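You operate a simulated robot arm through the tools that you are given. There is no shell and no other tool.

Carry out the task below with a simulated robot arm. There is one attempt and no reset: what you move stays moved.

TASK
Zero the gear model, crank in gear 2 until it shows 3 REV, then put the brake on.
Fine: the brake is the purple lever.

It is judged by the outcome, as a careful person would: the job done as asked, and still so three seconds after it is handed in. It fails if anything else is knocked over, pushed out of place, dropped, spilled or broken.

THE ROBOT
A 7-joint arm with a fingered hand, fixed in place. Base frame: the origin is on the floor under the middle of its stand, x ahead of it, y to its left, z up. Units: mm, degrees, N and s.
It reaches about 1333 mm from its shoulder. Its first joint turns from -69.0 to 172.0 degrees. Payload 5 kg.
Tool frame: the origin (TCP) lies between the finger pads and is the grasp point; the fingertips stand 32 mm ahead of it; z points along the fingers, y is the line along which they close. The gripper opens to 160 mm; its body begins 89 mm behind the TCP. The gripper is a hand of 3 fingers: y runs from the thumb to the fingers, the wrist lies at [0, 0, -252] in the tool frame, and closing takes about 1.5 s.
Orientation is that of the tool frame in the base frame, as a unit quaternion [x, y, z, w]. With the fingers straight down and closing along the base's y, the tool's x points along the base's -x, its y along +y and its z along -z.

THE INTERFACE
- The arm moves only by the tool move_arm. Its argument "deltas" is a list of rows, each an object of numbers (a shift or turn left out is 0, a gripper value left out holds the last): "ax", "ay", "az": the turn, a rotation vector about the tool's x, y, z in units of 120 degrees (1.0 is 120 degrees); "tx", "ty", "tz": the shift along the tool's x, y, z in units of 150 mm (1.0 is 150 mm). In form: [{"ax": .., "ay": .., "az": .., "tx": .., "ty": .., "tz": ..}, ...]. A call has 1 to 20 rows; each row is the pose to reach, as a shift and turn from the pose commanded when the call began, along the tool's axes at that moment. "gripper" is the finger opening in mm, from 0 to 160, set as the call begins (left out, the last holds). A call with a number of a shift or a turn outside -1 to 1 is refused whole. Rows are played at 5 a second. More than 50 mm and 8.6 degrees between two rows, or a gripper value outside its range, and nothing of the call is played. Where a pose cannot be reached the arm comes as near as it can. A force on the tool above 90 N (or 10 N above the force at the start of the call, whichever is more), or a blocked arm, ends the call early, and 0.2 s more pass. The fingers move at their own pace (about 108 mm/s each) and stop on an object; they squeeze with about 28 N. The grip force told is the motor's: it shows also when the fingers shut on nothing. Time passes only in rows, and 0.2 s behind the last, so rows that repeat a pose let the fingers close. The reply holds the time, the measured pose of the TCP, the force on the tool along the base axes, the opening and the grip force, in the units named above and with some noise, with the torque about the TCP (base axes, N m) and any sound that the robot's microphone picked up, and new pictures: "pictures" is both (left out), scene, wrist or none.
- Cameras (640 x 400 px; columns grow to the right, rows downward): "scene" is fixed at [221.2, -501.7, 1384.8]; the picture's right is [-0.78, -0.63, 0.00], its down [-0.34, 0.42, -0.84] and it looks along [0.53, -0.65, -0.54] (base axes); focal length 323 px, centre (320, 200). "wrist" rides on the gripper at [65, -4, -116] in the tool frame; the picture's right is [0.06, 1.00, 0.00], its down [-0.87, 0.05, -0.49] and it looks along [-0.49, 0.03, 0.87] (tool axes); focal length 261 px, centre (320, 200). There is no depth. A picture from a camera that has moved, and an enlarged one, comes with that camera's place and axes in the base frame and with its lens.
- raise_lower(by): slides the trunk up (or, below 0, down) by that many mm; the arm rides with it, the base frame stays. It gives what a move gives, with no picture.
- curl_fingers(finger1, finger2, thumb_bend): sets how far each is bent, from 0 (flat) to 1 (curled in); at 0.3 the hand is open as for a grip, at 0.7 the pads meet at the TCP. One left out holds its place. A second passes; each finger stops where it meets its share of the squeeze, and holds until it gets a number again. A gripper value or a shape takes the hand back. It gives what a move gives, with no picture; readings hold the bend of each and the force on the fingers (four entries, about 0 where the hand has none), thumb and palm.
- hand_shape(shape): the hand has 3 fingers and takes this shape, open, in about a second: jaw (thumb against the fingers, like two jaws); tri (thumb and two fingers); tip (a fingertip pinch); poke (one finger out to press); point (the index stretched); flat (the hand flat); cup (the hand cupped); fist (a fist). The gripper value then closes the fingers along that shape, each until it touches; the sizes above hold for jaw. It gives what a move gives, with no picture.
- inspect(camera, box): a new picture of the part [left, top, right, bottom] of that camera's present view, enlarged. It takes no simulated time.
- close_job(): hands the job in; it is judged then, once.

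Places have to be worked out from the pictures, the camera data and where the tool is seen. Open the gripper and draw the arm clear of the work before you hand the job in, unless the task says otherwise.

The tools are called after "Emit:" by a JSON object that holds its "name" and its "arguments". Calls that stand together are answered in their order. move_arm: Moves the arm, as the interface text tells. Its arguments: {"type":"object","properties":{"deltas":{"type":"array"},"gripper":{"type":"number"},"pictures":{"type":"string","enum":["both","scene","wrist","none"]}},"required":["deltas"]} The other tools are called the same way: raise_lower (by) moves the trunk up or down; hand_shape (shape) gives the hand a shape; curl_fingers (finger1, finger2, thumb_bend) moves the fingers one by one; inspect (camera, box) takes an enlarged picture of a part of a camera's view; close_job () hands the job in.

At the start:

```text
time_s: 0.0
eef_pos: [466.0, -651.1, 1176.4]
orientation: [-0.001, 1.0, 0.0, 0.0]
ft_force: [-0.1, 0.7, -1.2]
moment: [-0.01, 0.02, 0.0]
finger_gap: 159.7
grip_force: 0.0
shape: jaw
bend: [0.3, 0.3, 0.3]
finger forces: [0.0, 0.0, 0.0, 0.0, 0.0, 0.0]
trunk travel left (down, up): [-525.0, 415.0]
```

scene: 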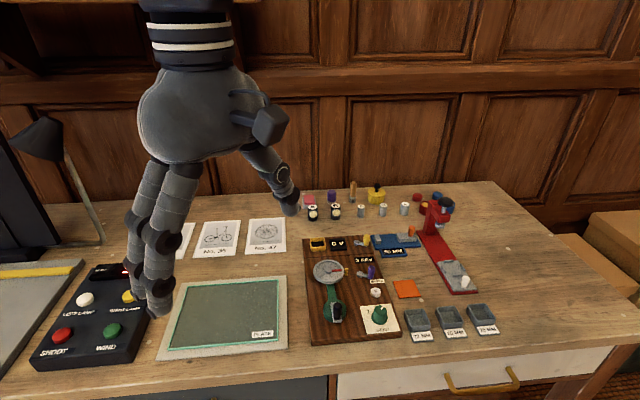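
wrist: 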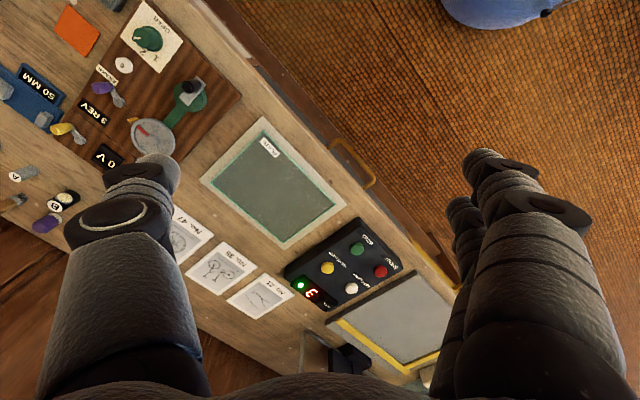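

I start by looking closely at the gear model board in both views before moving anything.

Emit:
{"name": "inspect", "arguments": {"camera": "scene", "box": [290, 220, 410, 350]}}

Emit:
{"name": "inspect", "arguments": {"camera": "wrist", "box": [40, 0, 260, 180]}}

Emit:
{"name": "inspect", "arguments": {"camera": "scene", "box": [290, 170, 510, 350]}}

```text
3.08 times, centred on (350, 285) of scene
camera zoom: at [221.2, -501.7, 1384.8], right [-0.78, -0.63, 0.0], down [-0.34, 0.42, -0.84], along [0.53, -0.65, -0.54], focal length 994 px, centre (228, -62)
```

zoom: 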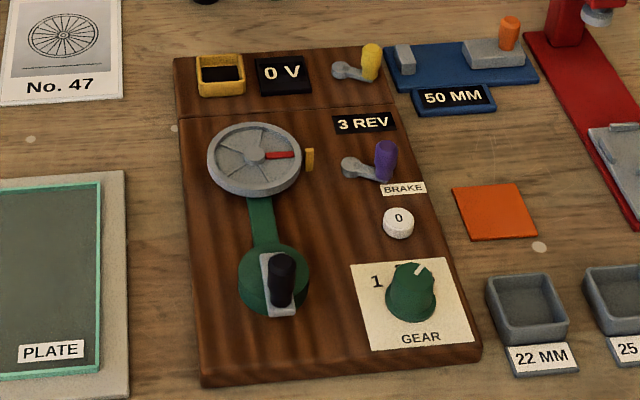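

```text
2.22 times, centred on (150, 90) of wrist
camera zoom: at [400.2, -654.6, 1291.9], right [-0.06, 1.0, 0.0], down [0.87, 0.05, 0.49], along [0.49, 0.03, -0.87], focal length 579 px, centre (698, 444)
```

zoom: 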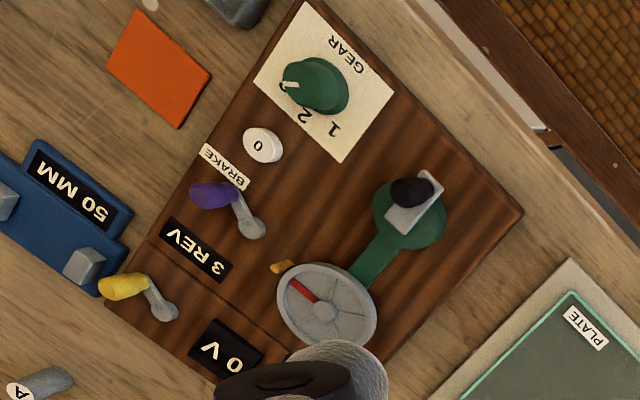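

```text
2.22 times, centred on (400, 260) of scene
camera zoom: at [221.2, -501.7, 1384.8], right [-0.78, -0.63, 0.0], down [-0.34, 0.42, -0.84], along [0.53, -0.65, -0.54], focal length 718 px, centre (142, 67)
```

zoom: 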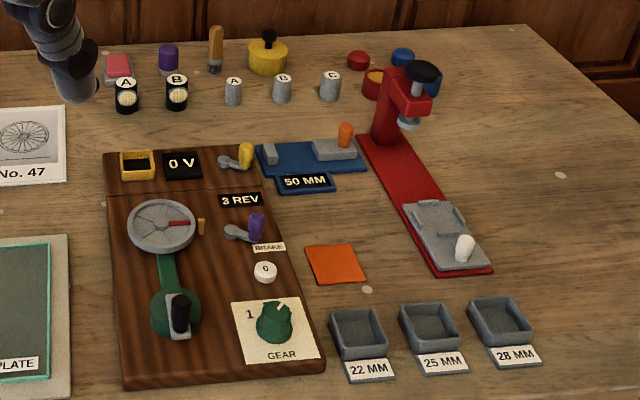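

The board's display already reads "3 REV", the white "0" button looks like the reset, and I triangulate it at about (436, -957, 834). I'll bring the hand high above the board so the wrist camera can see the knob, the crank and the brake better.

Emit:
{"name": "move_arm", "arguments": {"deltas": [{"tx": 0.08, "ty": -0.24}, {"tx": 0.16, "ty": -0.48}, {"tx": 0.24, "ty": -0.72}, {"tx": 0.32, "ty": -0.96}], "pictures": "none"}}

Emit:
{"name": "move_arm", "arguments": {"deltas": [{"tx": 0.06, "ty": -0.2}, {"tx": 0.12, "ty": -0.4}, {"tx": 0.18, "ty": -0.6}, {"tx": 0.24, "ty": -0.8}], "pictures": "both"}}

```text
time_s: 1.0
eef_pos: [418.3, -795.3, 1175.5]
orientation: [-0.001, 1.0, 0.0, -0.001]
ft_force: [0.2, 0.8, 0.5]
moment: [0.03, -0.04, -0.02]
finger_gap: 159.7
grip_force: 0.0
shape: jaw
bend: [0.3, 0.3, 0.3]
finger forces: [0.1, 0.0, 0.1, 0.0, 0.0, 0.0]
trunk travel left (down, up): [-525.0, 415.0]
```

```text
time_s: 2.0
eef_pos: [382.7, -917.3, 1174.5]
orientation: [-0.002, 1.0, -0.001, 0.0]
ft_force: [0.3, -0.6, -1.0]
moment: [0.02, 0.0, 0.0]
finger_gap: 159.9
grip_force: 0.1
shape: jaw
bend: [0.3, 0.3, 0.3]
finger forces: [0.0, 0.0, 0.0, 0.1, 0.1, 0.0]
trunk travel left (down, up): [-525.0, 415.0]
camera wrist: at [317.1, -920.1, 1290.5], right [-0.06, 1.0, 0.0], down [0.87, 0.06, 0.49], along [0.49, 0.03, -0.87], focal length 261 px, centre (320, 200)
```

scene: 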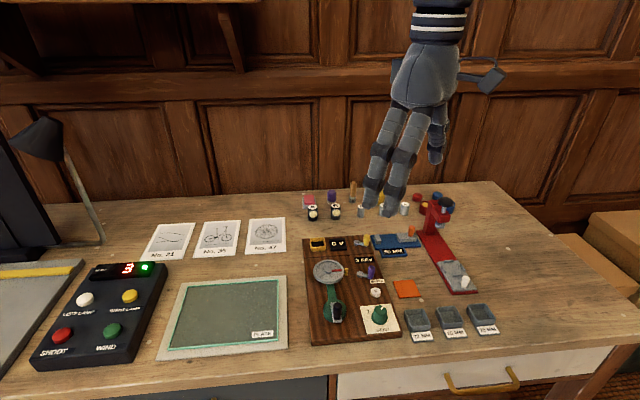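
wrist: 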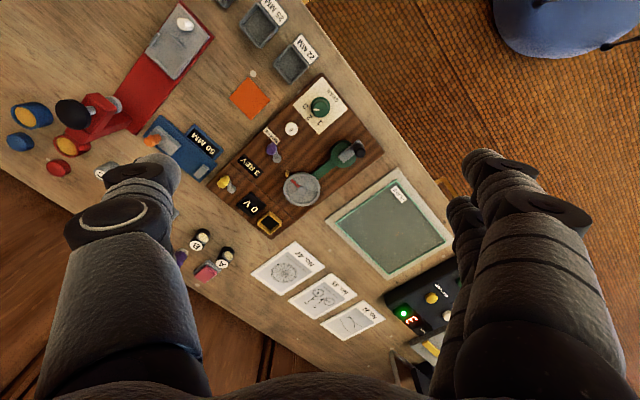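

The whole board is now in view between the fingers. I'll enlarge it to read the gear dial, the brake lever and the crank.

Emit:
{"name": "inspect", "arguments": {"camera": "wrist", "box": [200, 70, 390, 245]}}

Emit:
{"name": "inspect", "arguments": {"camera": "wrist", "box": [260, 80, 350, 165]}}

Emit:
{"name": "inspect", "arguments": {"camera": "scene", "box": [340, 250, 410, 340]}}

```text
2.29 times, centred on (295, 158) of wrist
camera zoom: at [317.1, -920.1, 1290.5], right [-0.06, 1.0, 0.0], down [0.87, 0.06, 0.49], along [0.49, 0.03, -0.87], focal length 596 px, centre (377, 297)
```

zoom: 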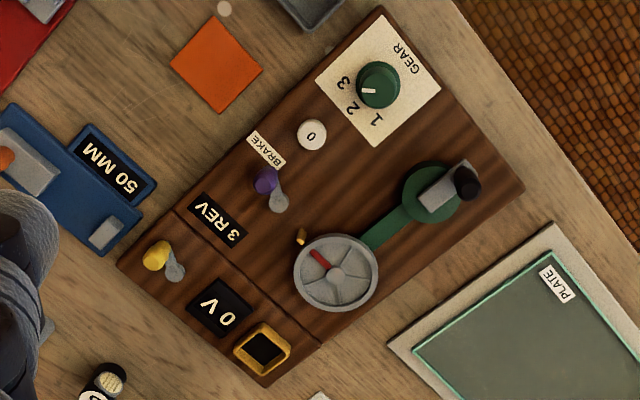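

```text
4.71 times, centred on (305, 122) of wrist
camera zoom: at [317.1, -920.1, 1290.5], right [-0.06, 1.0, 0.0], down [0.87, 0.06, 0.49], along [0.49, 0.03, -0.87], focal length 1227 px, centre (391, 565)
```

zoom: 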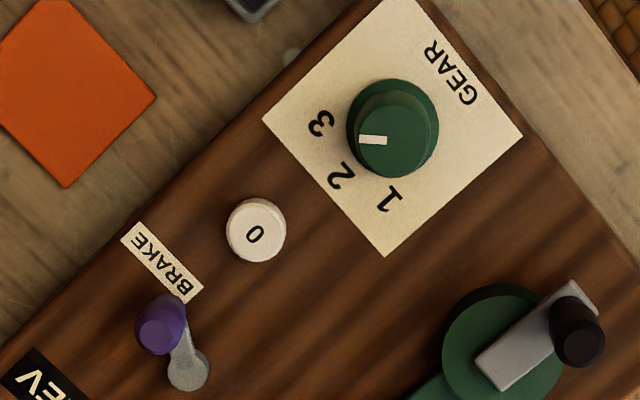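

```text
4.44 times, centred on (375, 295) of scene
camera zoom: at [221.2, -501.7, 1384.8], right [-0.78, -0.63, 0.0], down [-0.34, 0.42, -0.84], along [0.53, -0.65, -0.54], focal length 1436 px, centre (76, -222)
```

zoom: 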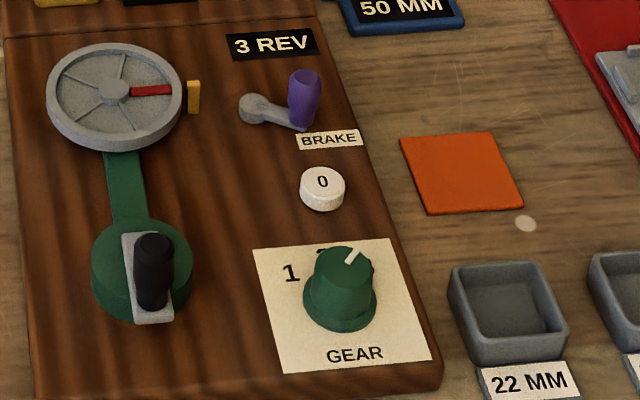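

The gear dial reads 1-2-3 and its pointer is at 3 (towards -y), so gear 2 needs +45° about the vertical. The brake arm points board-right from its pivot. I'll put the hand in the poke shape and see where the fingertip lies.

Emit:
{"name": "hand_shape", "arguments": {"shape": "poke"}}

Emit:
{"name": "move_arm", "arguments": {"deltas": [{"tz": 0.2}, {"tz": 0.4}, {"tz": 0.6}, {"tz": 0.8}, {"tz": 0.8}], "pictures": "both"}}

```text
time_s: 2.9
eef_pos: [382.4, -914.9, 1174.0]
orientation: [-0.001, 1.0, 0.001, -0.001]
ft_force: [-0.3, 0.1, 0.4]
moment: [-0.03, 0.02, 0.01]
finger_gap: 0.1
grip_force: 0.0
shape: poke
bend: [1.0, 1.0, 0.46]
finger forces: [0.0, 0.1, 0.0, 0.0, 0.1, 0.0]
trunk travel left (down, up): [-525.0, 415.0]
```

```text
time_s: 4.1
eef_pos: [382.0, -913.2, 1057.4]
orientation: [0.0, 1.0, 0.0, 0.0]
ft_force: [0.0, 0.3, -0.2]
moment: [-0.01, 0.01, 0.01]
finger_gap: 0.3
grip_force: 0.1
shape: poke
bend: [1.0, 1.0, 0.46]
finger forces: [0.0, 0.0, 0.0, 0.0, 0.1, 0.0]
trunk travel left (down, up): [-525.0, 415.0]
camera wrist: at [316.2, -918.0, 1172.1], right [-0.06, 1.0, 0.0], down [0.87, 0.06, 0.49], along [0.49, 0.03, -0.87], focal length 261 px, centre (320, 200)
```

scene: 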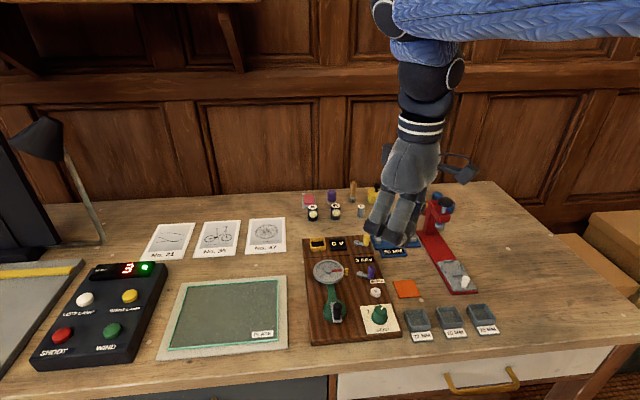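
wrist: 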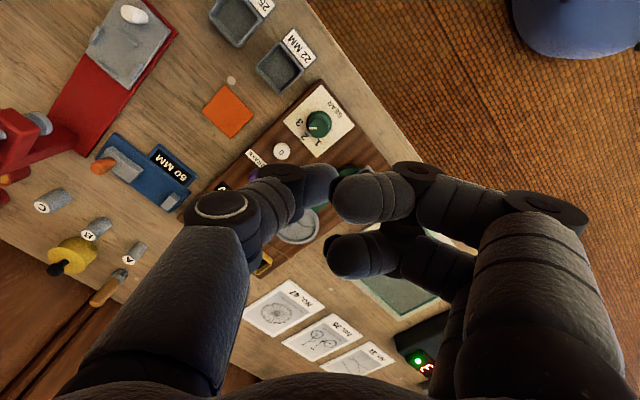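

The thumb is now the poking digit and its tip appears close to the tool axis. I'll check in the scene view which part of the hand hangs lowest.

Emit:
{"name": "inspect", "arguments": {"camera": "scene", "box": [340, 130, 440, 260]}}

Emit:
{"name": "inspect", "arguments": {"camera": "wrist", "box": [180, 60, 440, 300]}}

```text
3.08 times, centred on (390, 195) of scene
camera zoom: at [221.2, -501.7, 1384.8], right [-0.78, -0.63, 0.0], down [-0.34, 0.42, -0.84], along [0.53, -0.65, -0.54], focal length 994 px, centre (105, 215)
```

zoom: 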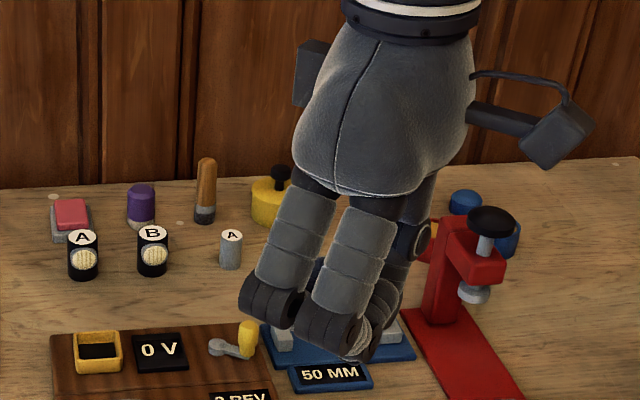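

```text
1.67 times, centred on (310, 180) of wrist
camera zoom: at [316.2, -918.0, 1172.1], right [-0.06, 1.0, 0.0], down [0.87, 0.06, 0.49], along [0.49, 0.03, -0.87], focal length 434 px, centre (337, 233)
```

zoom: 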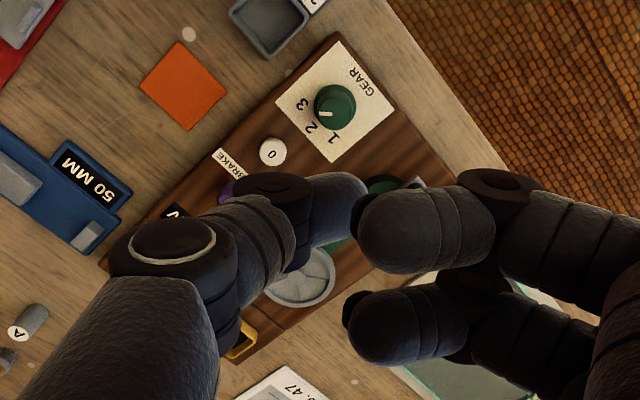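

The knuckles of the curled fingers hang on the +y side, where the crank stands, so I'll yaw the hand +135° about the vertical. That puts the fingers over the free table beside the board when I press "0".

Emit:
{"name": "move_arm", "arguments": {"deltas": [{"az": -0.07}, {"az": -0.14}, {"az": -0.21}, {"az": -0.28}, {"az": -0.35}, {"az": -0.42}, {"az": -0.49}, {"az": -0.56}, {"az": -0.63}, {"az": -0.7}, {"az": -0.77}, {"az": -0.84}, {"az": -0.91}, {"az": -0.98}, {"az": -0.98}], "pictures": "both"}}

```text
time_s: 7.3
eef_pos: [382.1, -914.8, 1056.3]
orientation: [0.856, -0.518, 0.0, 0.0]
ft_force: [-0.4, -0.1, -1.0]
moment: [0.05, 0.02, -0.02]
finger_gap: 0.0
grip_force: 0.1
shape: poke
bend: [1.0, 1.0, 0.46]
finger forces: [0.0, 0.0, 0.1, 0.0, 0.0, 0.1]
trunk travel left (down, up): [-525.0, 415.0]
camera wrist: at [415.3, -970.5, 1171.5], right [-0.85, -0.52, 0.0], down [-0.45, 0.74, 0.49], along [-0.26, 0.42, -0.87], focal length 261 px, centre (320, 200)
```

scene: 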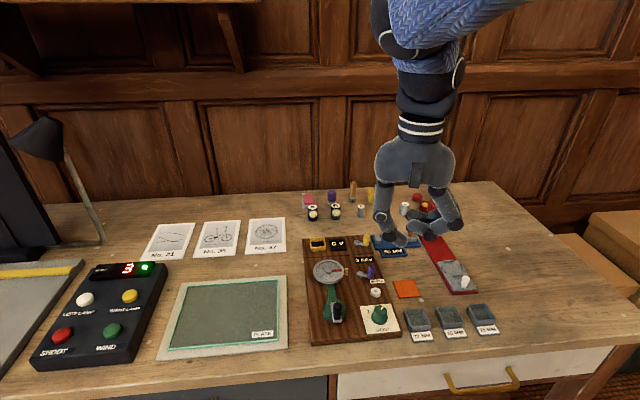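
wrist: 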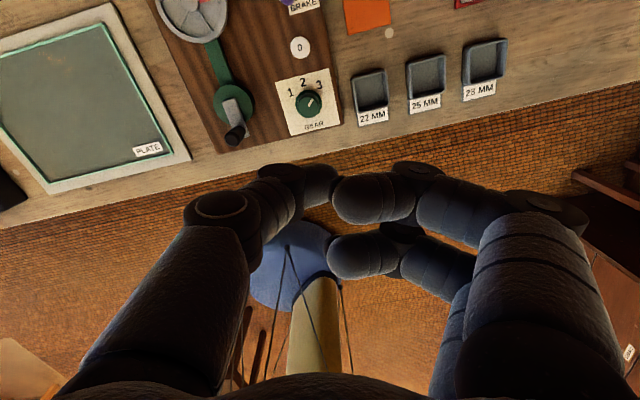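

The yaw worked and the board is now upright in the wrist view. I'll look at the hand from the scene camera to compare the thumb tip's height with the finger knuckles.

Emit:
{"name": "inspect", "arguments": {"camera": "scene", "box": [350, 120, 490, 260]}}

Emit:
{"name": "inspect", "arguments": {"camera": "wrist", "box": [140, 0, 420, 220]}}

```text
2.86 times, centred on (420, 190) of scene
camera zoom: at [221.2, -501.7, 1384.8], right [-0.78, -0.63, 0.0], down [-0.34, 0.42, -0.84], along [0.53, -0.65, -0.54], focal length 924 px, centre (34, 229)
```

zoom: 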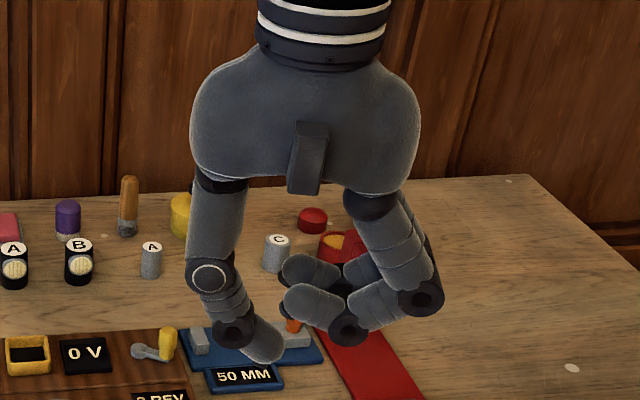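

```text
1.82 times, centred on (280, 110) of wrist
camera zoom: at [415.3, -970.5, 1171.5], right [-0.85, -0.52, 0.0], down [-0.45, 0.74, 0.49], along [-0.26, 0.42, -0.87], focal length 474 px, centre (393, 364)
```

zoom: 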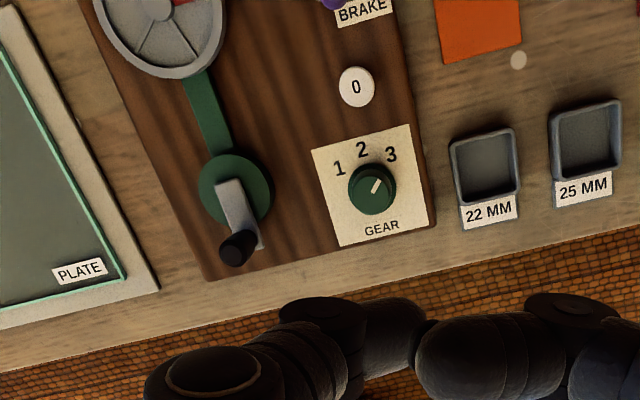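

The thumb tip sits about 34 mm ahead of the TCP and roughly 30 mm below the knuckles. Three views agree on the "0" button at about (436.5, -962.5, 826). I'll move over it and come down partway.

Emit:
{"name": "move_arm", "arguments": {"deltas": [{"tx": 0.11, "ty": -0.05}, {"tx": 0.225, "ty": -0.1}, {"tx": 0.34, "ty": -0.15}, {"tx": 0.45, "ty": -0.2}, {"tx": 0.45, "ty": -0.2, "tz": 0.22}, {"tx": 0.45, "ty": -0.2, "tz": 0.44}, {"tx": 0.45, "ty": -0.2, "tz": 0.667}, {"tx": 0.45, "ty": -0.2, "tz": 0.667}], "pictures": "both"}}

```text
time_s: 9.1
eef_pos: [439.2, -959.7, 956.1]
orientation: [0.855, -0.518, -0.001, 0.0]
ft_force: [-0.3, 0.2, 0.0]
moment: [-0.01, -0.01, 0.03]
finger_gap: 0.0
grip_force: 0.0
shape: poke
bend: [1.0, 1.0, 0.46]
finger forces: [0.0, 0.0, 0.1, 0.1, 0.1, 0.0]
trunk travel left (down, up): [-525.0, 415.0]
camera wrist: at [473.2, -1015.5, 1071.8], right [-0.86, -0.52, 0.0], down [-0.45, 0.75, 0.49], along [-0.25, 0.42, -0.87], focal length 261 px, centre (320, 200)
```

scene: 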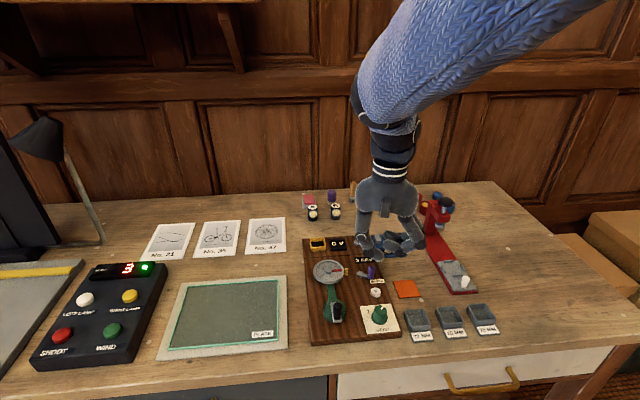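
wrist: 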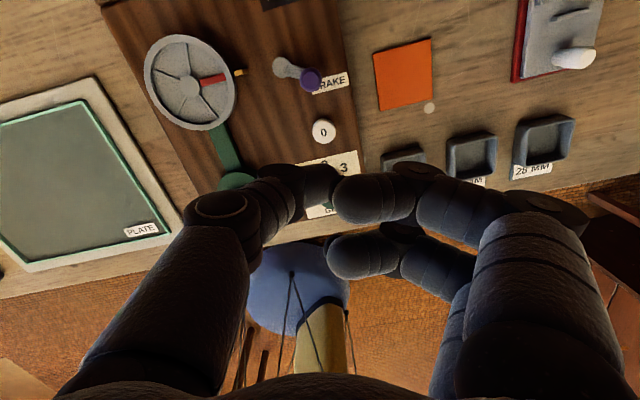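

The button re-measures at about (437.7, -963), right under the thumb tip. I'll lower to roughly 10 mm above it and check.

Emit:
{"name": "move_arm", "arguments": {"deltas": [{"tz": 0.2}, {"tz": 0.38}, {"tz": 0.52}, {"tz": 0.567}, {"tz": 0.567}], "pictures": "both"}}

Emit:
{"name": "inspect", "arguments": {"camera": "scene", "box": [300, 200, 440, 340]}}

Emit:
{"name": "inspect", "arguments": {"camera": "wrist", "box": [200, 60, 440, 240]}}

```text
time_s: 10.3
eef_pos: [439.5, -960.6, 869.4]
orientation: [0.856, -0.518, 0.0, 0.0]
ft_force: [1.2, 0.3, 0.5]
moment: [-0.01, 0.02, 0.02]
finger_gap: 0.1
grip_force: 0.1
shape: poke
bend: [1.0, 1.0, 0.46]
finger forces: [0.1, 0.0, 0.0, 0.0, 0.0, 0.0]
trunk travel left (down, up): [-525.0, 415.0]
camera wrist: at [472.5, -1016.2, 986.1], right [-0.86, -0.52, 0.0], down [-0.45, 0.74, 0.49], along [-0.26, 0.42, -0.87], focal length 261 px, centre (320, 200)
```

scene: 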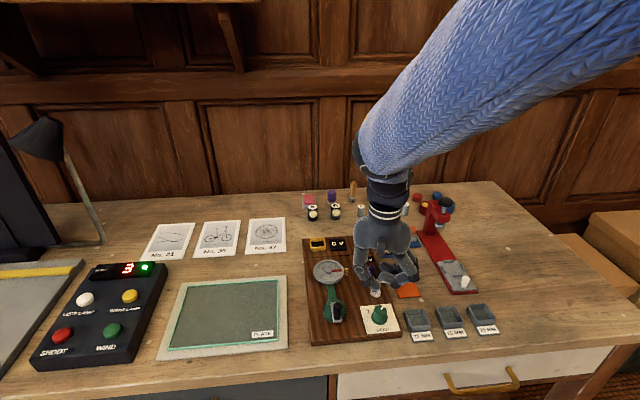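
wrist: 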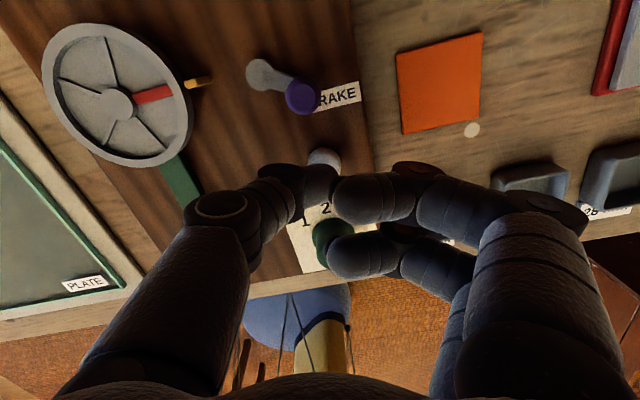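

```text
2.86 times, centred on (370, 270) of scene
camera zoom: at [221.2, -501.7, 1384.8], right [-0.78, -0.63, 0.0], down [-0.34, 0.42, -0.84], along [0.53, -0.65, -0.54], focal length 924 px, centre (177, 0)
```

zoom: 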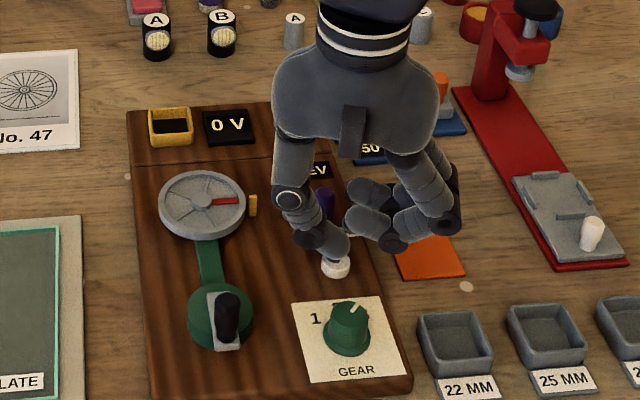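

```text
2.22 times, centred on (320, 150) of wrist
camera zoom: at [472.5, -1016.2, 986.1], right [-0.86, -0.52, 0.0], down [-0.45, 0.74, 0.49], along [-0.26, 0.42, -0.87], focal length 579 px, centre (320, 311)
```

zoom: 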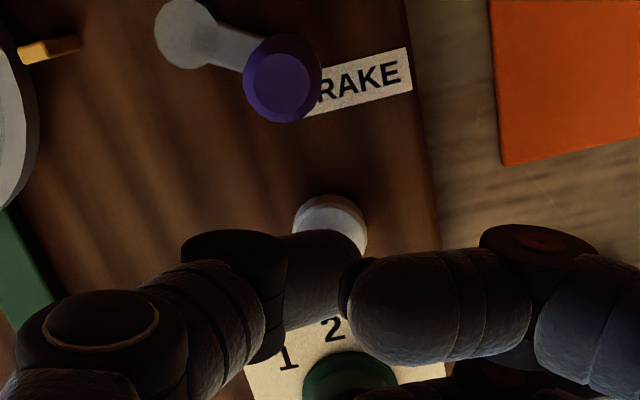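

The thumb tip is centred just above the button and clear of the brake handle. I'll lower in small steps and watch the force.

Emit:
{"name": "move_arm", "arguments": {"deltas": [{"tz": 0.013}, {"tz": 0.027}, {"tz": 0.04}, {"tz": 0.04}], "pictures": "none"}}

Emit:
{"name": "move_arm", "arguments": {"deltas": [{"tz": 0.007}, {"tz": 0.014}, {"tz": 0.02}, {"tz": 0.02}], "pictures": "scene"}}

```text
time_s: 11.3
eef_pos: [440.0, -960.3, 864.5]
orientation: [0.856, -0.517, 0.0, 0.001]
ft_force: [-0.6, -0.7, 0.4]
moment: [-0.03, -0.05, -0.03]
finger_gap: 0.0
grip_force: 0.0
shape: poke
bend: [1.0, 1.0, 0.46]
finger forces: [0.0, 0.0, 0.0, 0.1, 0.4, 0.0]
trunk travel left (down, up): [-525.0, 415.0]
```

```text
time_s: 12.3
eef_pos: [440.3, -960.5, 861.7]
orientation: [0.856, -0.518, 0.0, 0.001]
ft_force: [0.2, 0.4, 1.4]
moment: [0.0, 0.03, -0.01]
finger_gap: 0.0
grip_force: 0.1
shape: poke
bend: [1.0, 1.0, 0.46]
finger forces: [0.0, 0.0, 0.1, 0.1, 1.6, 0.0]
trunk travel left (down, up): [-525.0, 415.0]
heard: click
```

scene: 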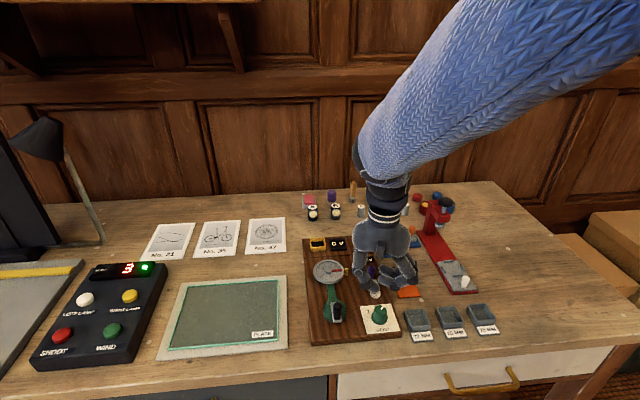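

A click was heard, with a light 1.6 N force on the thumb. I'll go straight up and read the display.

Emit:
{"name": "move_arm", "arguments": {"deltas": [{"tz": -0.1}, {"tz": -0.3}, {"tz": -0.6}, {"tz": -0.9}, {"tz": -0.9}], "pictures": "both"}}

Emit:
{"name": "inspect", "arguments": {"camera": "wrist", "box": [80, 0, 400, 200]}}

Emit:
{"name": "inspect", "arguments": {"camera": "scene", "box": [300, 220, 420, 350]}}

```text
time_s: 13.5
eef_pos: [439.4, -962.1, 994.6]
orientation: [0.856, -0.517, 0.0, -0.001]
ft_force: [0.0, -0.6, -0.8]
moment: [0.04, 0.02, 0.0]
finger_gap: 0.0
grip_force: 0.0
shape: poke
bend: [1.0, 1.0, 0.46]
finger forces: [0.0, 0.0, 0.0, 0.0, 0.0, 0.1]
trunk travel left (down, up): [-525.0, 415.0]
camera wrist: at [473.3, -1017.7, 1110.6], right [-0.86, -0.52, 0.0], down [-0.45, 0.74, 0.49], along [-0.26, 0.42, -0.87], focal length 261 px, centre (320, 200)
```

scene: 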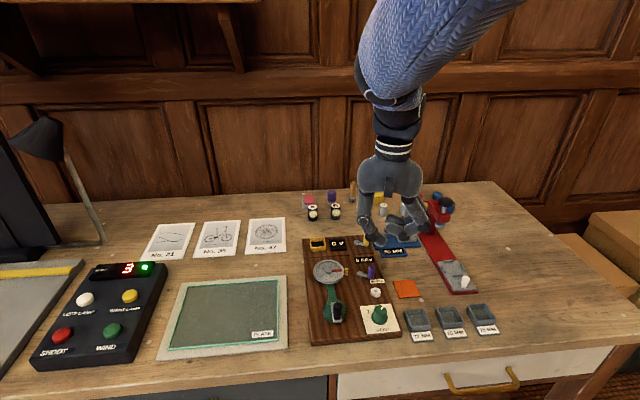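
wrist: 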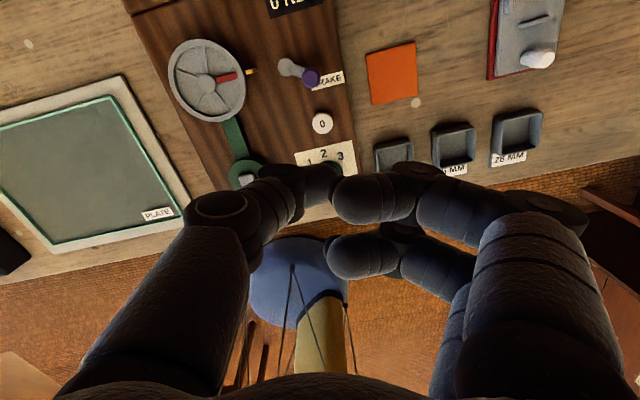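

```text
2.00 times, centred on (240, 100) of wrist
camera zoom: at [473.3, -1017.7, 1110.6], right [-0.86, -0.52, 0.0], down [-0.45, 0.74, 0.49], along [-0.26, 0.42, -0.87], focal length 521 px, centre (480, 400)
```

zoom: 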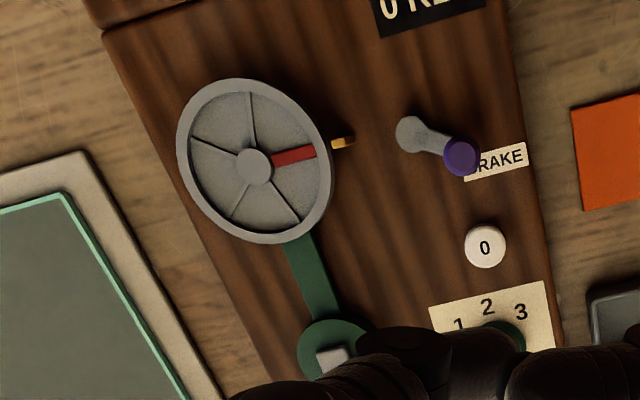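

```text
3.08 times, centred on (360, 285) of scene
camera zoom: at [221.2, -501.7, 1384.8], right [-0.78, -0.63, 0.0], down [-0.34, 0.42, -0.84], along [0.53, -0.65, -0.54], focal length 994 px, centre (197, -62)
```

zoom: 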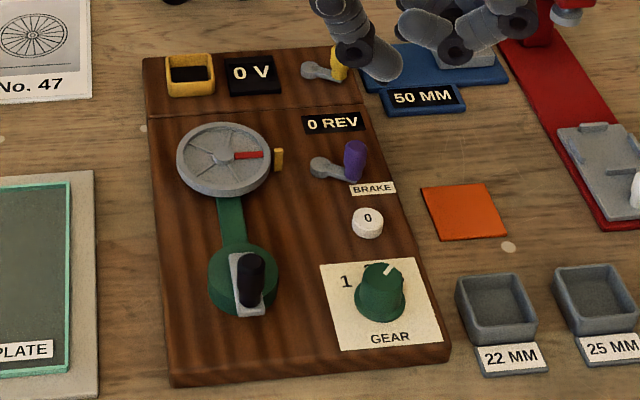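

The display now reads "0 REV" and nothing else changed. Next is the gear knob: I'll go to the jaw shape and turn the hand so that it closes along the board's up-down line. That keeps the fingers off the trays, the button and the crank.

Emit:
{"name": "hand_shape", "arguments": {"shape": "jaw"}}

Emit:
{"name": "move_arm", "arguments": {"deltas": [{"az": 0.066}, {"az": 0.132}, {"az": 0.198}, {"az": 0.264}, {"az": 0.33}, {"az": 0.396}, {"az": 0.462}, {"az": 0.528}, {"az": 0.594}, {"az": 0.66}, {"az": 0.726}, {"az": 0.7925}, {"az": 0.7925}], "gripper": 90, "pictures": "none"}}

```text
time_s: 14.4
eef_pos: [439.6, -960.9, 995.6]
orientation: [0.856, -0.518, 0.0, 0.0]
ft_force: [-0.9, 0.8, 0.0]
moment: [-0.05, 0.0, -0.03]
finger_gap: 159.8
grip_force: 0.0
shape: jaw
bend: [0.3, 0.3, 0.3]
finger forces: [0.0, 0.1, 0.1, 0.0, 0.1, 0.1]
trunk travel left (down, up): [-525.0, 415.0]
```

```text
time_s: 17.2
eef_pos: [440.2, -960.3, 996.2]
orientation: [-0.195, 0.981, 0.001, 0.001]
ft_force: [0.1, -0.1, 0.5]
moment: [0.02, -0.01, -0.01]
finger_gap: 90.6
grip_force: 0.0
shape: jaw
bend: [0.71, 0.71, 0.7]
finger forces: [0.0, 0.0, 0.0, 0.0, 0.0, 0.0]
trunk travel left (down, up): [-525.0, 415.0]
```

The hand is turned to 112°. I'll move above the knob, at about (398, -912), and look.

Emit:
{"name": "move_arm", "arguments": {"deltas": [{"tx": 0.07, "ty": 0.2}, {"tx": 0.137, "ty": 0.405}, {"tx": 0.137, "ty": 0.405, "tz": 0.2}, {"tx": 0.137, "ty": 0.405, "tz": 0.3}, {"tx": 0.137, "ty": 0.405, "tz": 0.3}], "pictures": "both"}}

Emit:
{"name": "inspect", "arguments": {"camera": "wrist", "box": [160, 40, 480, 260]}}

Emit:
{"name": "inspect", "arguments": {"camera": "scene", "box": [310, 180, 450, 340]}}

```text
time_s: 18.4
eef_pos: [396.9, -911.4, 950.5]
orientation: [-0.195, 0.981, 0.0, 0.0]
ft_force: [-0.9, 0.7, 0.0]
moment: [0.02, -0.01, -0.01]
finger_gap: 90.4
grip_force: 0.1
shape: jaw
bend: [0.71, 0.71, 0.7]
finger forces: [0.1, 0.0, 0.0, 0.0, 0.0, 0.0]
trunk travel left (down, up): [-525.0, 415.0]
camera wrist: at [338.2, -940.6, 1066.6], right [-0.44, 0.9, 0.0], down [0.78, 0.38, 0.49], along [0.44, 0.22, -0.87], focal length 261 px, centre (320, 200)
```

scene: 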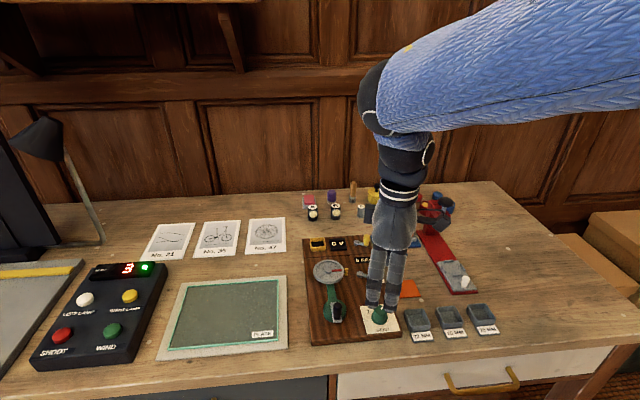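
wrist: 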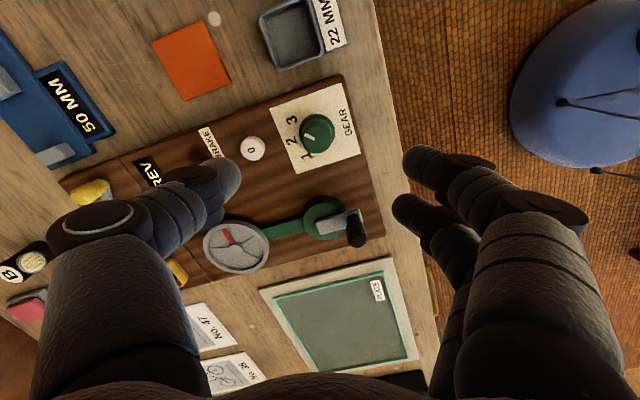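

```text
1.82 times, centred on (320, 150) of wrist
camera zoom: at [338.2, -940.6, 1066.6], right [-0.44, 0.9, 0.0], down [0.78, 0.38, 0.49], along [0.44, 0.22, -0.87], focal length 474 px, centre (320, 291)
```

zoom: 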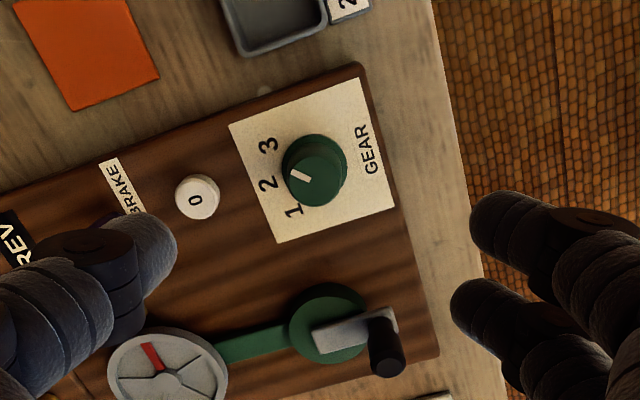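

```text
2.50 times, centred on (380, 260) of scene
camera zoom: at [221.2, -501.7, 1384.8], right [-0.78, -0.63, 0.0], down [-0.34, 0.42, -0.84], along [0.53, -0.65, -0.54], focal length 808 px, centre (170, 50)
```

zoom: 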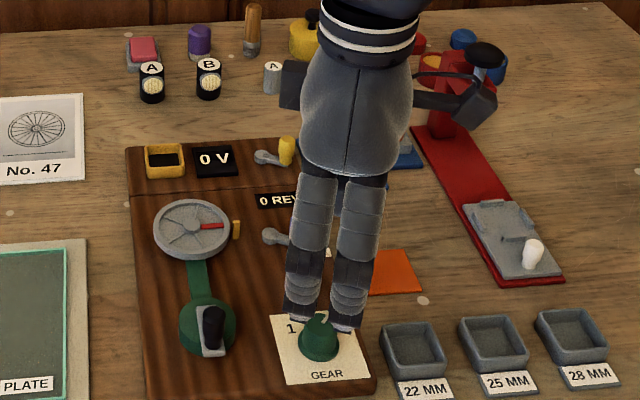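

The knob axis measures at about (398, -912.5), with the hand centred over it. I'll descend to about TCP 860, with the fingers straddling the knob, and check the clearances.

Emit:
{"name": "move_arm", "arguments": {"deltas": [{"tz": 0.15}, {"tz": 0.3}, {"tz": 0.45}, {"tz": 0.55}, {"tz": 0.6}, {"tz": 0.6}], "pictures": "both"}}

Emit:
{"name": "inspect", "arguments": {"camera": "wrist", "box": [160, 40, 480, 260]}}

Emit:
{"name": "inspect", "arguments": {"camera": "scene", "box": [310, 230, 430, 350]}}

```text
time_s: 19.8
eef_pos: [396.9, -911.6, 862.6]
orientation: [-0.196, 0.981, 0.001, -0.001]
ft_force: [0.4, -0.1, 0.4]
moment: [0.05, -0.04, -0.03]
finger_gap: 90.4
grip_force: 0.0
shape: jaw
bend: [0.71, 0.71, 0.7]
finger forces: [0.1, 0.1, 0.1, 0.0, 0.0, 0.0]
trunk travel left (down, up): [-525.0, 415.0]
camera wrist: at [338.1, -940.4, 977.5], right [-0.44, 0.9, 0.0], down [0.78, 0.38, 0.49], along [0.44, 0.22, -0.87], focal length 261 px, centre (320, 200)
```

scene: 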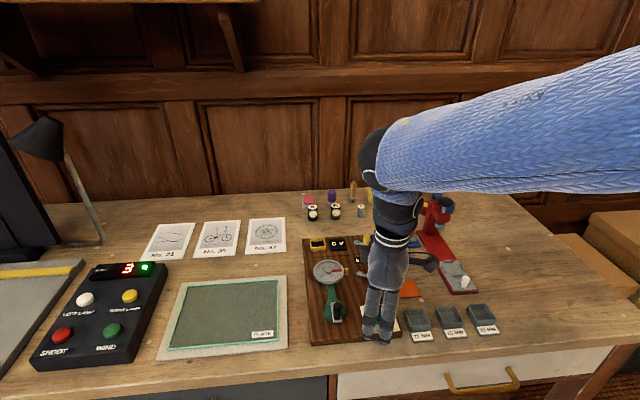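
wrist: 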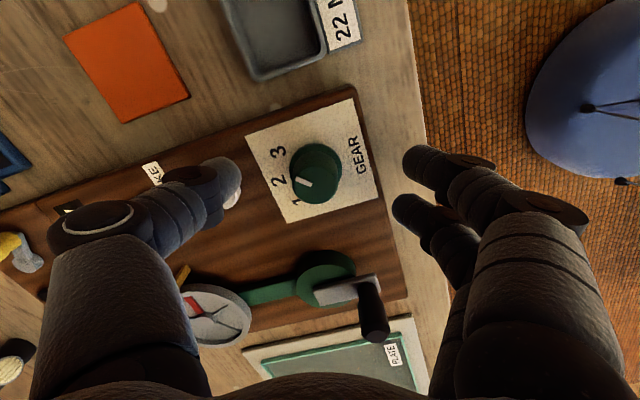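

```text
1.82 times, centred on (320, 150) of wrist
camera zoom: at [338.1, -940.4, 977.5], right [-0.44, 0.9, 0.0], down [0.78, 0.38, 0.49], along [0.44, 0.22, -0.87], focal length 474 px, centre (320, 291)
```

zoom: 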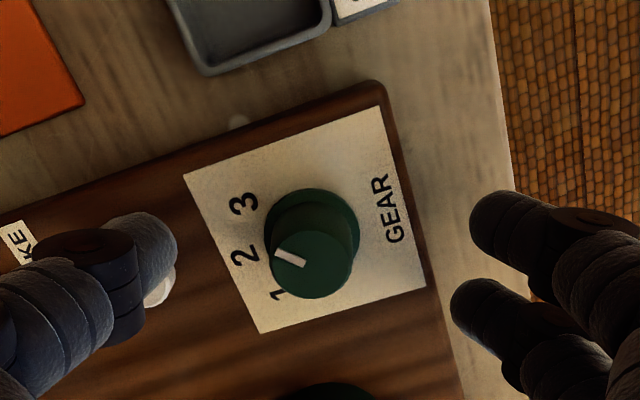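

```text
3.33 times, centred on (370, 290) of scene
camera zoom: at [221.2, -501.7, 1384.8], right [-0.78, -0.63, 0.0], down [-0.34, 0.42, -0.84], along [0.53, -0.65, -0.54], focal length 1077 px, centre (153, -100)
```

zoom: 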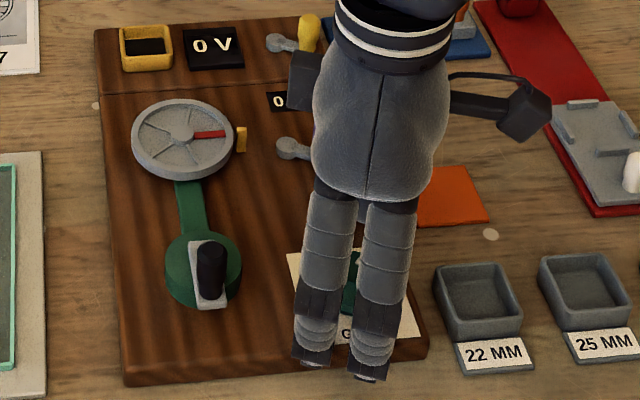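

Knob sits about 2.5 mm toward the thumb side of the hand's centre, and the thumb is near the "0" button. I'll narrow the opening to 60 mm and correct sideways first, then descend in steps.

Emit:
{"name": "move_arm", "arguments": {"deltas": [{"ty": -0.015}, {"ty": -0.015}, {"ty": -0.015}], "gripper": 60, "pictures": "none"}}

Emit:
{"name": "move_arm", "arguments": {"deltas": [{"tz": 0.02}, {"tz": 0.04}, {"tz": 0.06}, {"tz": 0.06}], "pictures": "both"}}

Emit:
{"name": "inspect", "arguments": {"camera": "scene", "box": [330, 250, 430, 350]}}

Emit:
{"name": "inspect", "arguments": {"camera": "wrist", "box": [200, 60, 440, 240]}}

```text
time_s: 20.6
eef_pos: [397.5, -914.4, 862.0]
orientation: [-0.195, 0.981, -0.001, 0.0]
ft_force: [-0.4, -0.8, -0.1]
moment: [0.0, -0.02, 0.02]
finger_gap: 60.5
grip_force: 0.1
shape: jaw
bend: [0.73, 0.73, 0.7]
finger forces: [0.0, 0.1, 0.0, 0.0, 0.0, 0.0]
trunk travel left (down, up): [-525.0, 415.0]
```

```text
time_s: 21.6
eef_pos: [398.1, -913.1, 852.5]
orientation: [-0.196, 0.981, 0.0, 0.0]
ft_force: [-0.7, 0.9, 3.8]
moment: [0.14, 0.05, 0.0]
finger_gap: 60.7
grip_force: 0.0
shape: jaw
bend: [0.73, 0.73, 0.7]
finger forces: [0.0, 3.4, 0.1, 0.0, 0.0, 0.0]
trunk travel left (down, up): [-525.0, 415.0]
camera wrist: at [339.1, -942.5, 969.1], right [-0.44, 0.9, 0.0], down [0.78, 0.38, 0.49], along [0.44, 0.22, -0.87], focal length 261 px, centre (320, 200)
```

scene: 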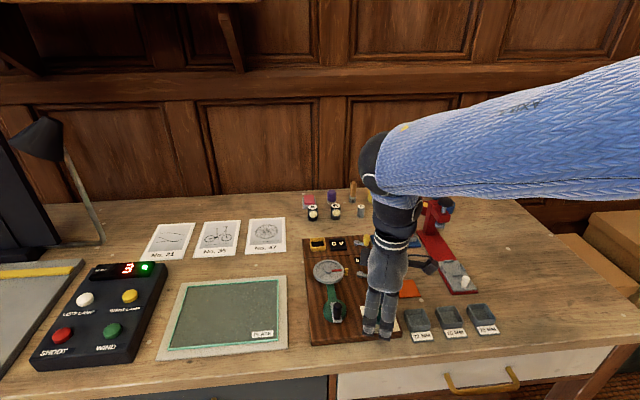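
wrist: 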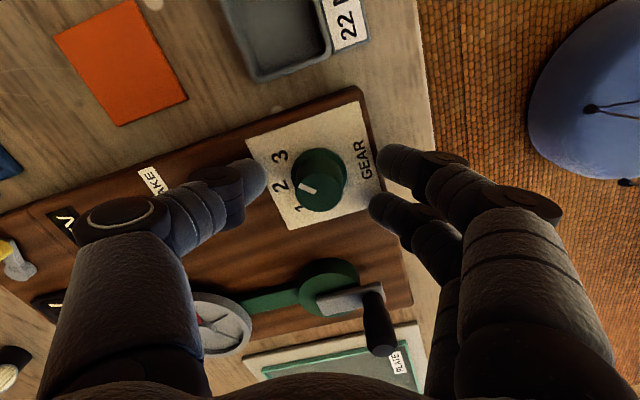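

```text
4.00 times, centred on (380, 300) of scene
camera zoom: at [221.2, -501.7, 1384.8], right [-0.78, -0.63, 0.0], down [-0.34, 0.42, -0.84], along [0.53, -0.65, -0.54], focal length 1293 px, centre (80, -200)
```

zoom: 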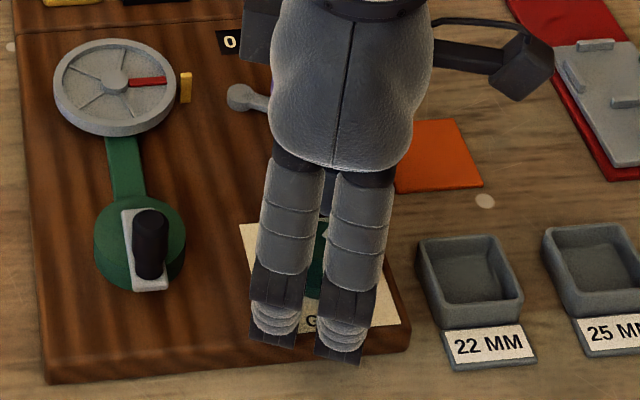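

```text
2.22 times, centred on (320, 150) of wrist
camera zoom: at [339.1, -942.5, 969.1], right [-0.44, 0.9, 0.0], down [0.78, 0.38, 0.49], along [0.44, 0.22, -0.87], focal length 579 px, centre (320, 311)
```

zoom: 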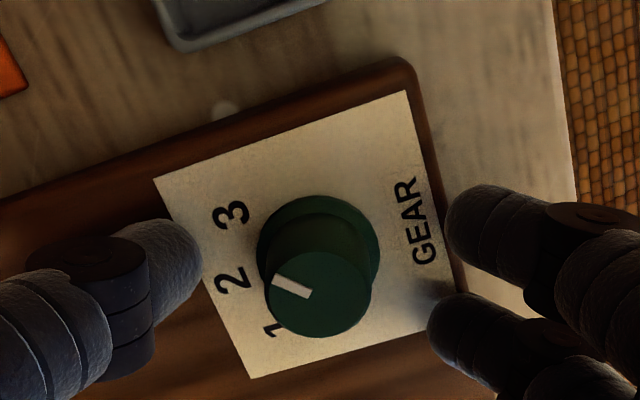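

One finger lightly touches the board (3.4 N), so this is the lowest useful height. I'll rise 4 mm, then close on the knob.

Emit:
{"name": "move_arm", "arguments": {"deltas": [{"tz": -0.027}, {"tz": -0.027}], "pictures": "none"}}

Emit:
{"name": "move_arm", "arguments": {"deltas": [{"tz": 0}, {"tz": 0}, {"tz": 0}, {"tz": 0}, {"tz": 0}, {"tz": 0}], "gripper": 20, "pictures": "both"}}

Emit:
{"name": "inspect", "arguments": {"camera": "wrist", "box": [200, 60, 440, 240]}}

```text
time_s: 22.2
eef_pos: [397.9, -913.8, 857.4]
orientation: [-0.195, 0.981, 0.0, 0.0]
ft_force: [0.3, -0.7, -0.1]
moment: [-0.03, -0.01, 0.0]
finger_gap: 60.3
grip_force: 0.1
shape: jaw
bend: [0.73, 0.73, 0.7]
finger forces: [0.1, 0.0, 0.0, 0.1, 0.0, 0.0]
trunk travel left (down, up): [-525.0, 415.0]
```

```text
time_s: 23.6
eef_pos: [398.5, -914.3, 856.6]
orientation: [-0.195, 0.981, -0.001, 0.0]
ft_force: [0.4, -2.5, 1.2]
moment: [-0.05, -0.07, -0.01]
finger_gap: 21.1
grip_force: 0.0
shape: jaw
bend: [0.72, 0.72, 0.7]
finger forces: [0.0, 0.0, 0.0, 0.1, 2.7, 0.1]
trunk travel left (down, up): [-525.0, 415.0]
camera wrist: at [339.4, -942.7, 972.6], right [-0.44, 0.9, 0.0], down [0.78, 0.38, 0.49], along [0.44, 0.22, -0.87], focal length 261 px, centre (320, 200)
```

scene: 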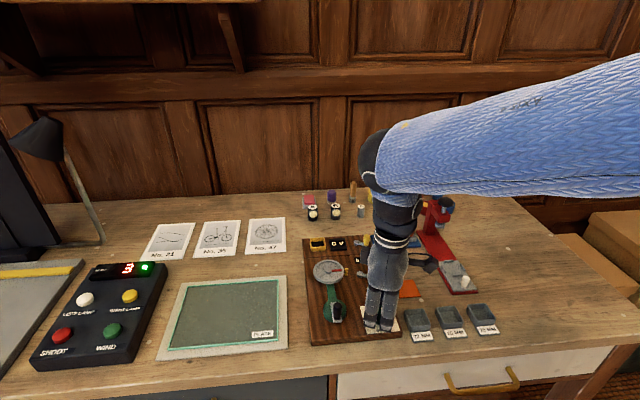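
wrist: 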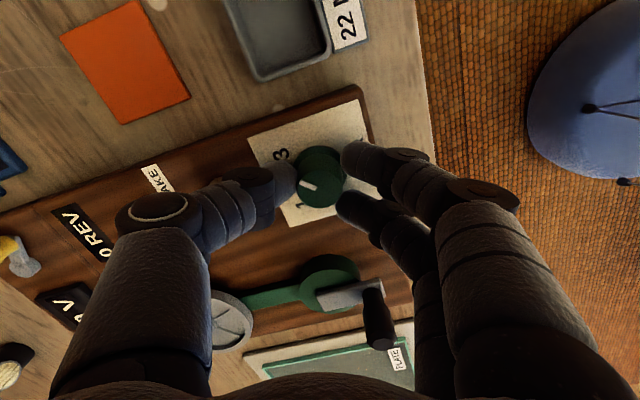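

```text
2.22 times, centred on (320, 150) of wrist
camera zoom: at [339.4, -942.7, 972.6], right [-0.44, 0.9, 0.0], down [0.78, 0.38, 0.49], along [0.44, 0.22, -0.87], focal length 579 px, centre (320, 311)
```

zoom: 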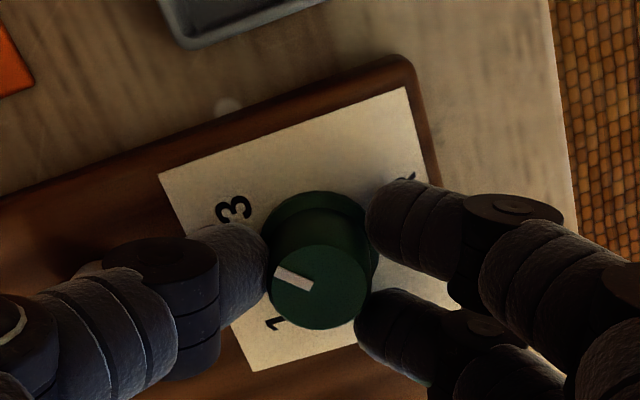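

The fingers have reached the commanded 20 mm but only the thumb touches the knob. I'll close fully so that they grip it.

Emit:
{"name": "move_arm", "arguments": {"deltas": [{"tz": 0}, {"tz": 0}, {"tz": 0}, {"tz": 0}, {"tz": 0}], "gripper": 0, "pictures": "wrist"}}

Emit:
{"name": "inspect", "arguments": {"camera": "wrist", "box": [200, 60, 440, 240]}}

```text
time_s: 24.8
eef_pos: [398.1, -914.0, 855.4]
orientation: [-0.196, 0.981, 0.001, -0.001]
ft_force: [0.2, -1.1, -2.4]
moment: [0.03, 0.03, 0.03]
finger_gap: 15.5
grip_force: 28.4
shape: jaw
bend: [0.71, 0.71, 0.7]
finger forces: [10.7, 11.5, 0.1, 0.0, 25.1, 0.0]
trunk travel left (down, up): [-525.0, 415.0]
camera wrist: at [339.4, -942.8, 972.2], right [-0.44, 0.9, 0.0], down [0.78, 0.38, 0.49], along [0.44, 0.22, -0.87], focal length 261 px, centre (320, 200)
```

wrist: 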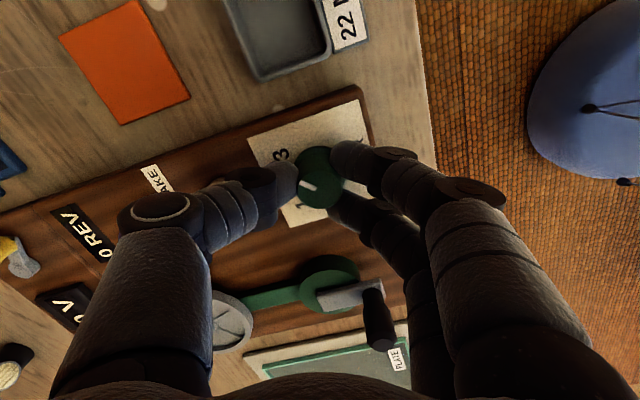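

```text
2.22 times, centred on (320, 150) of wrist
camera zoom: at [339.4, -942.8, 972.2], right [-0.44, 0.9, 0.0], down [0.78, 0.38, 0.49], along [0.44, 0.22, -0.87], focal length 579 px, centre (320, 311)
```

zoom: 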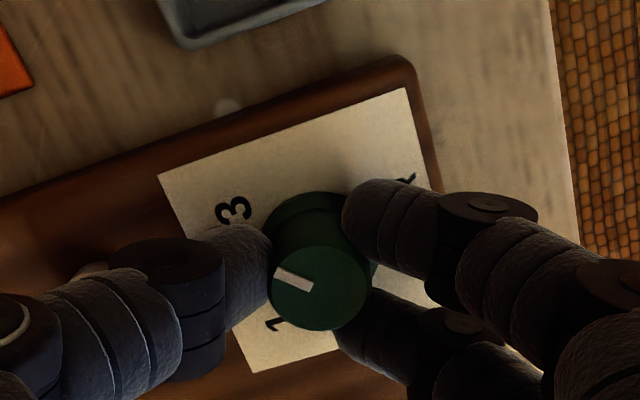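

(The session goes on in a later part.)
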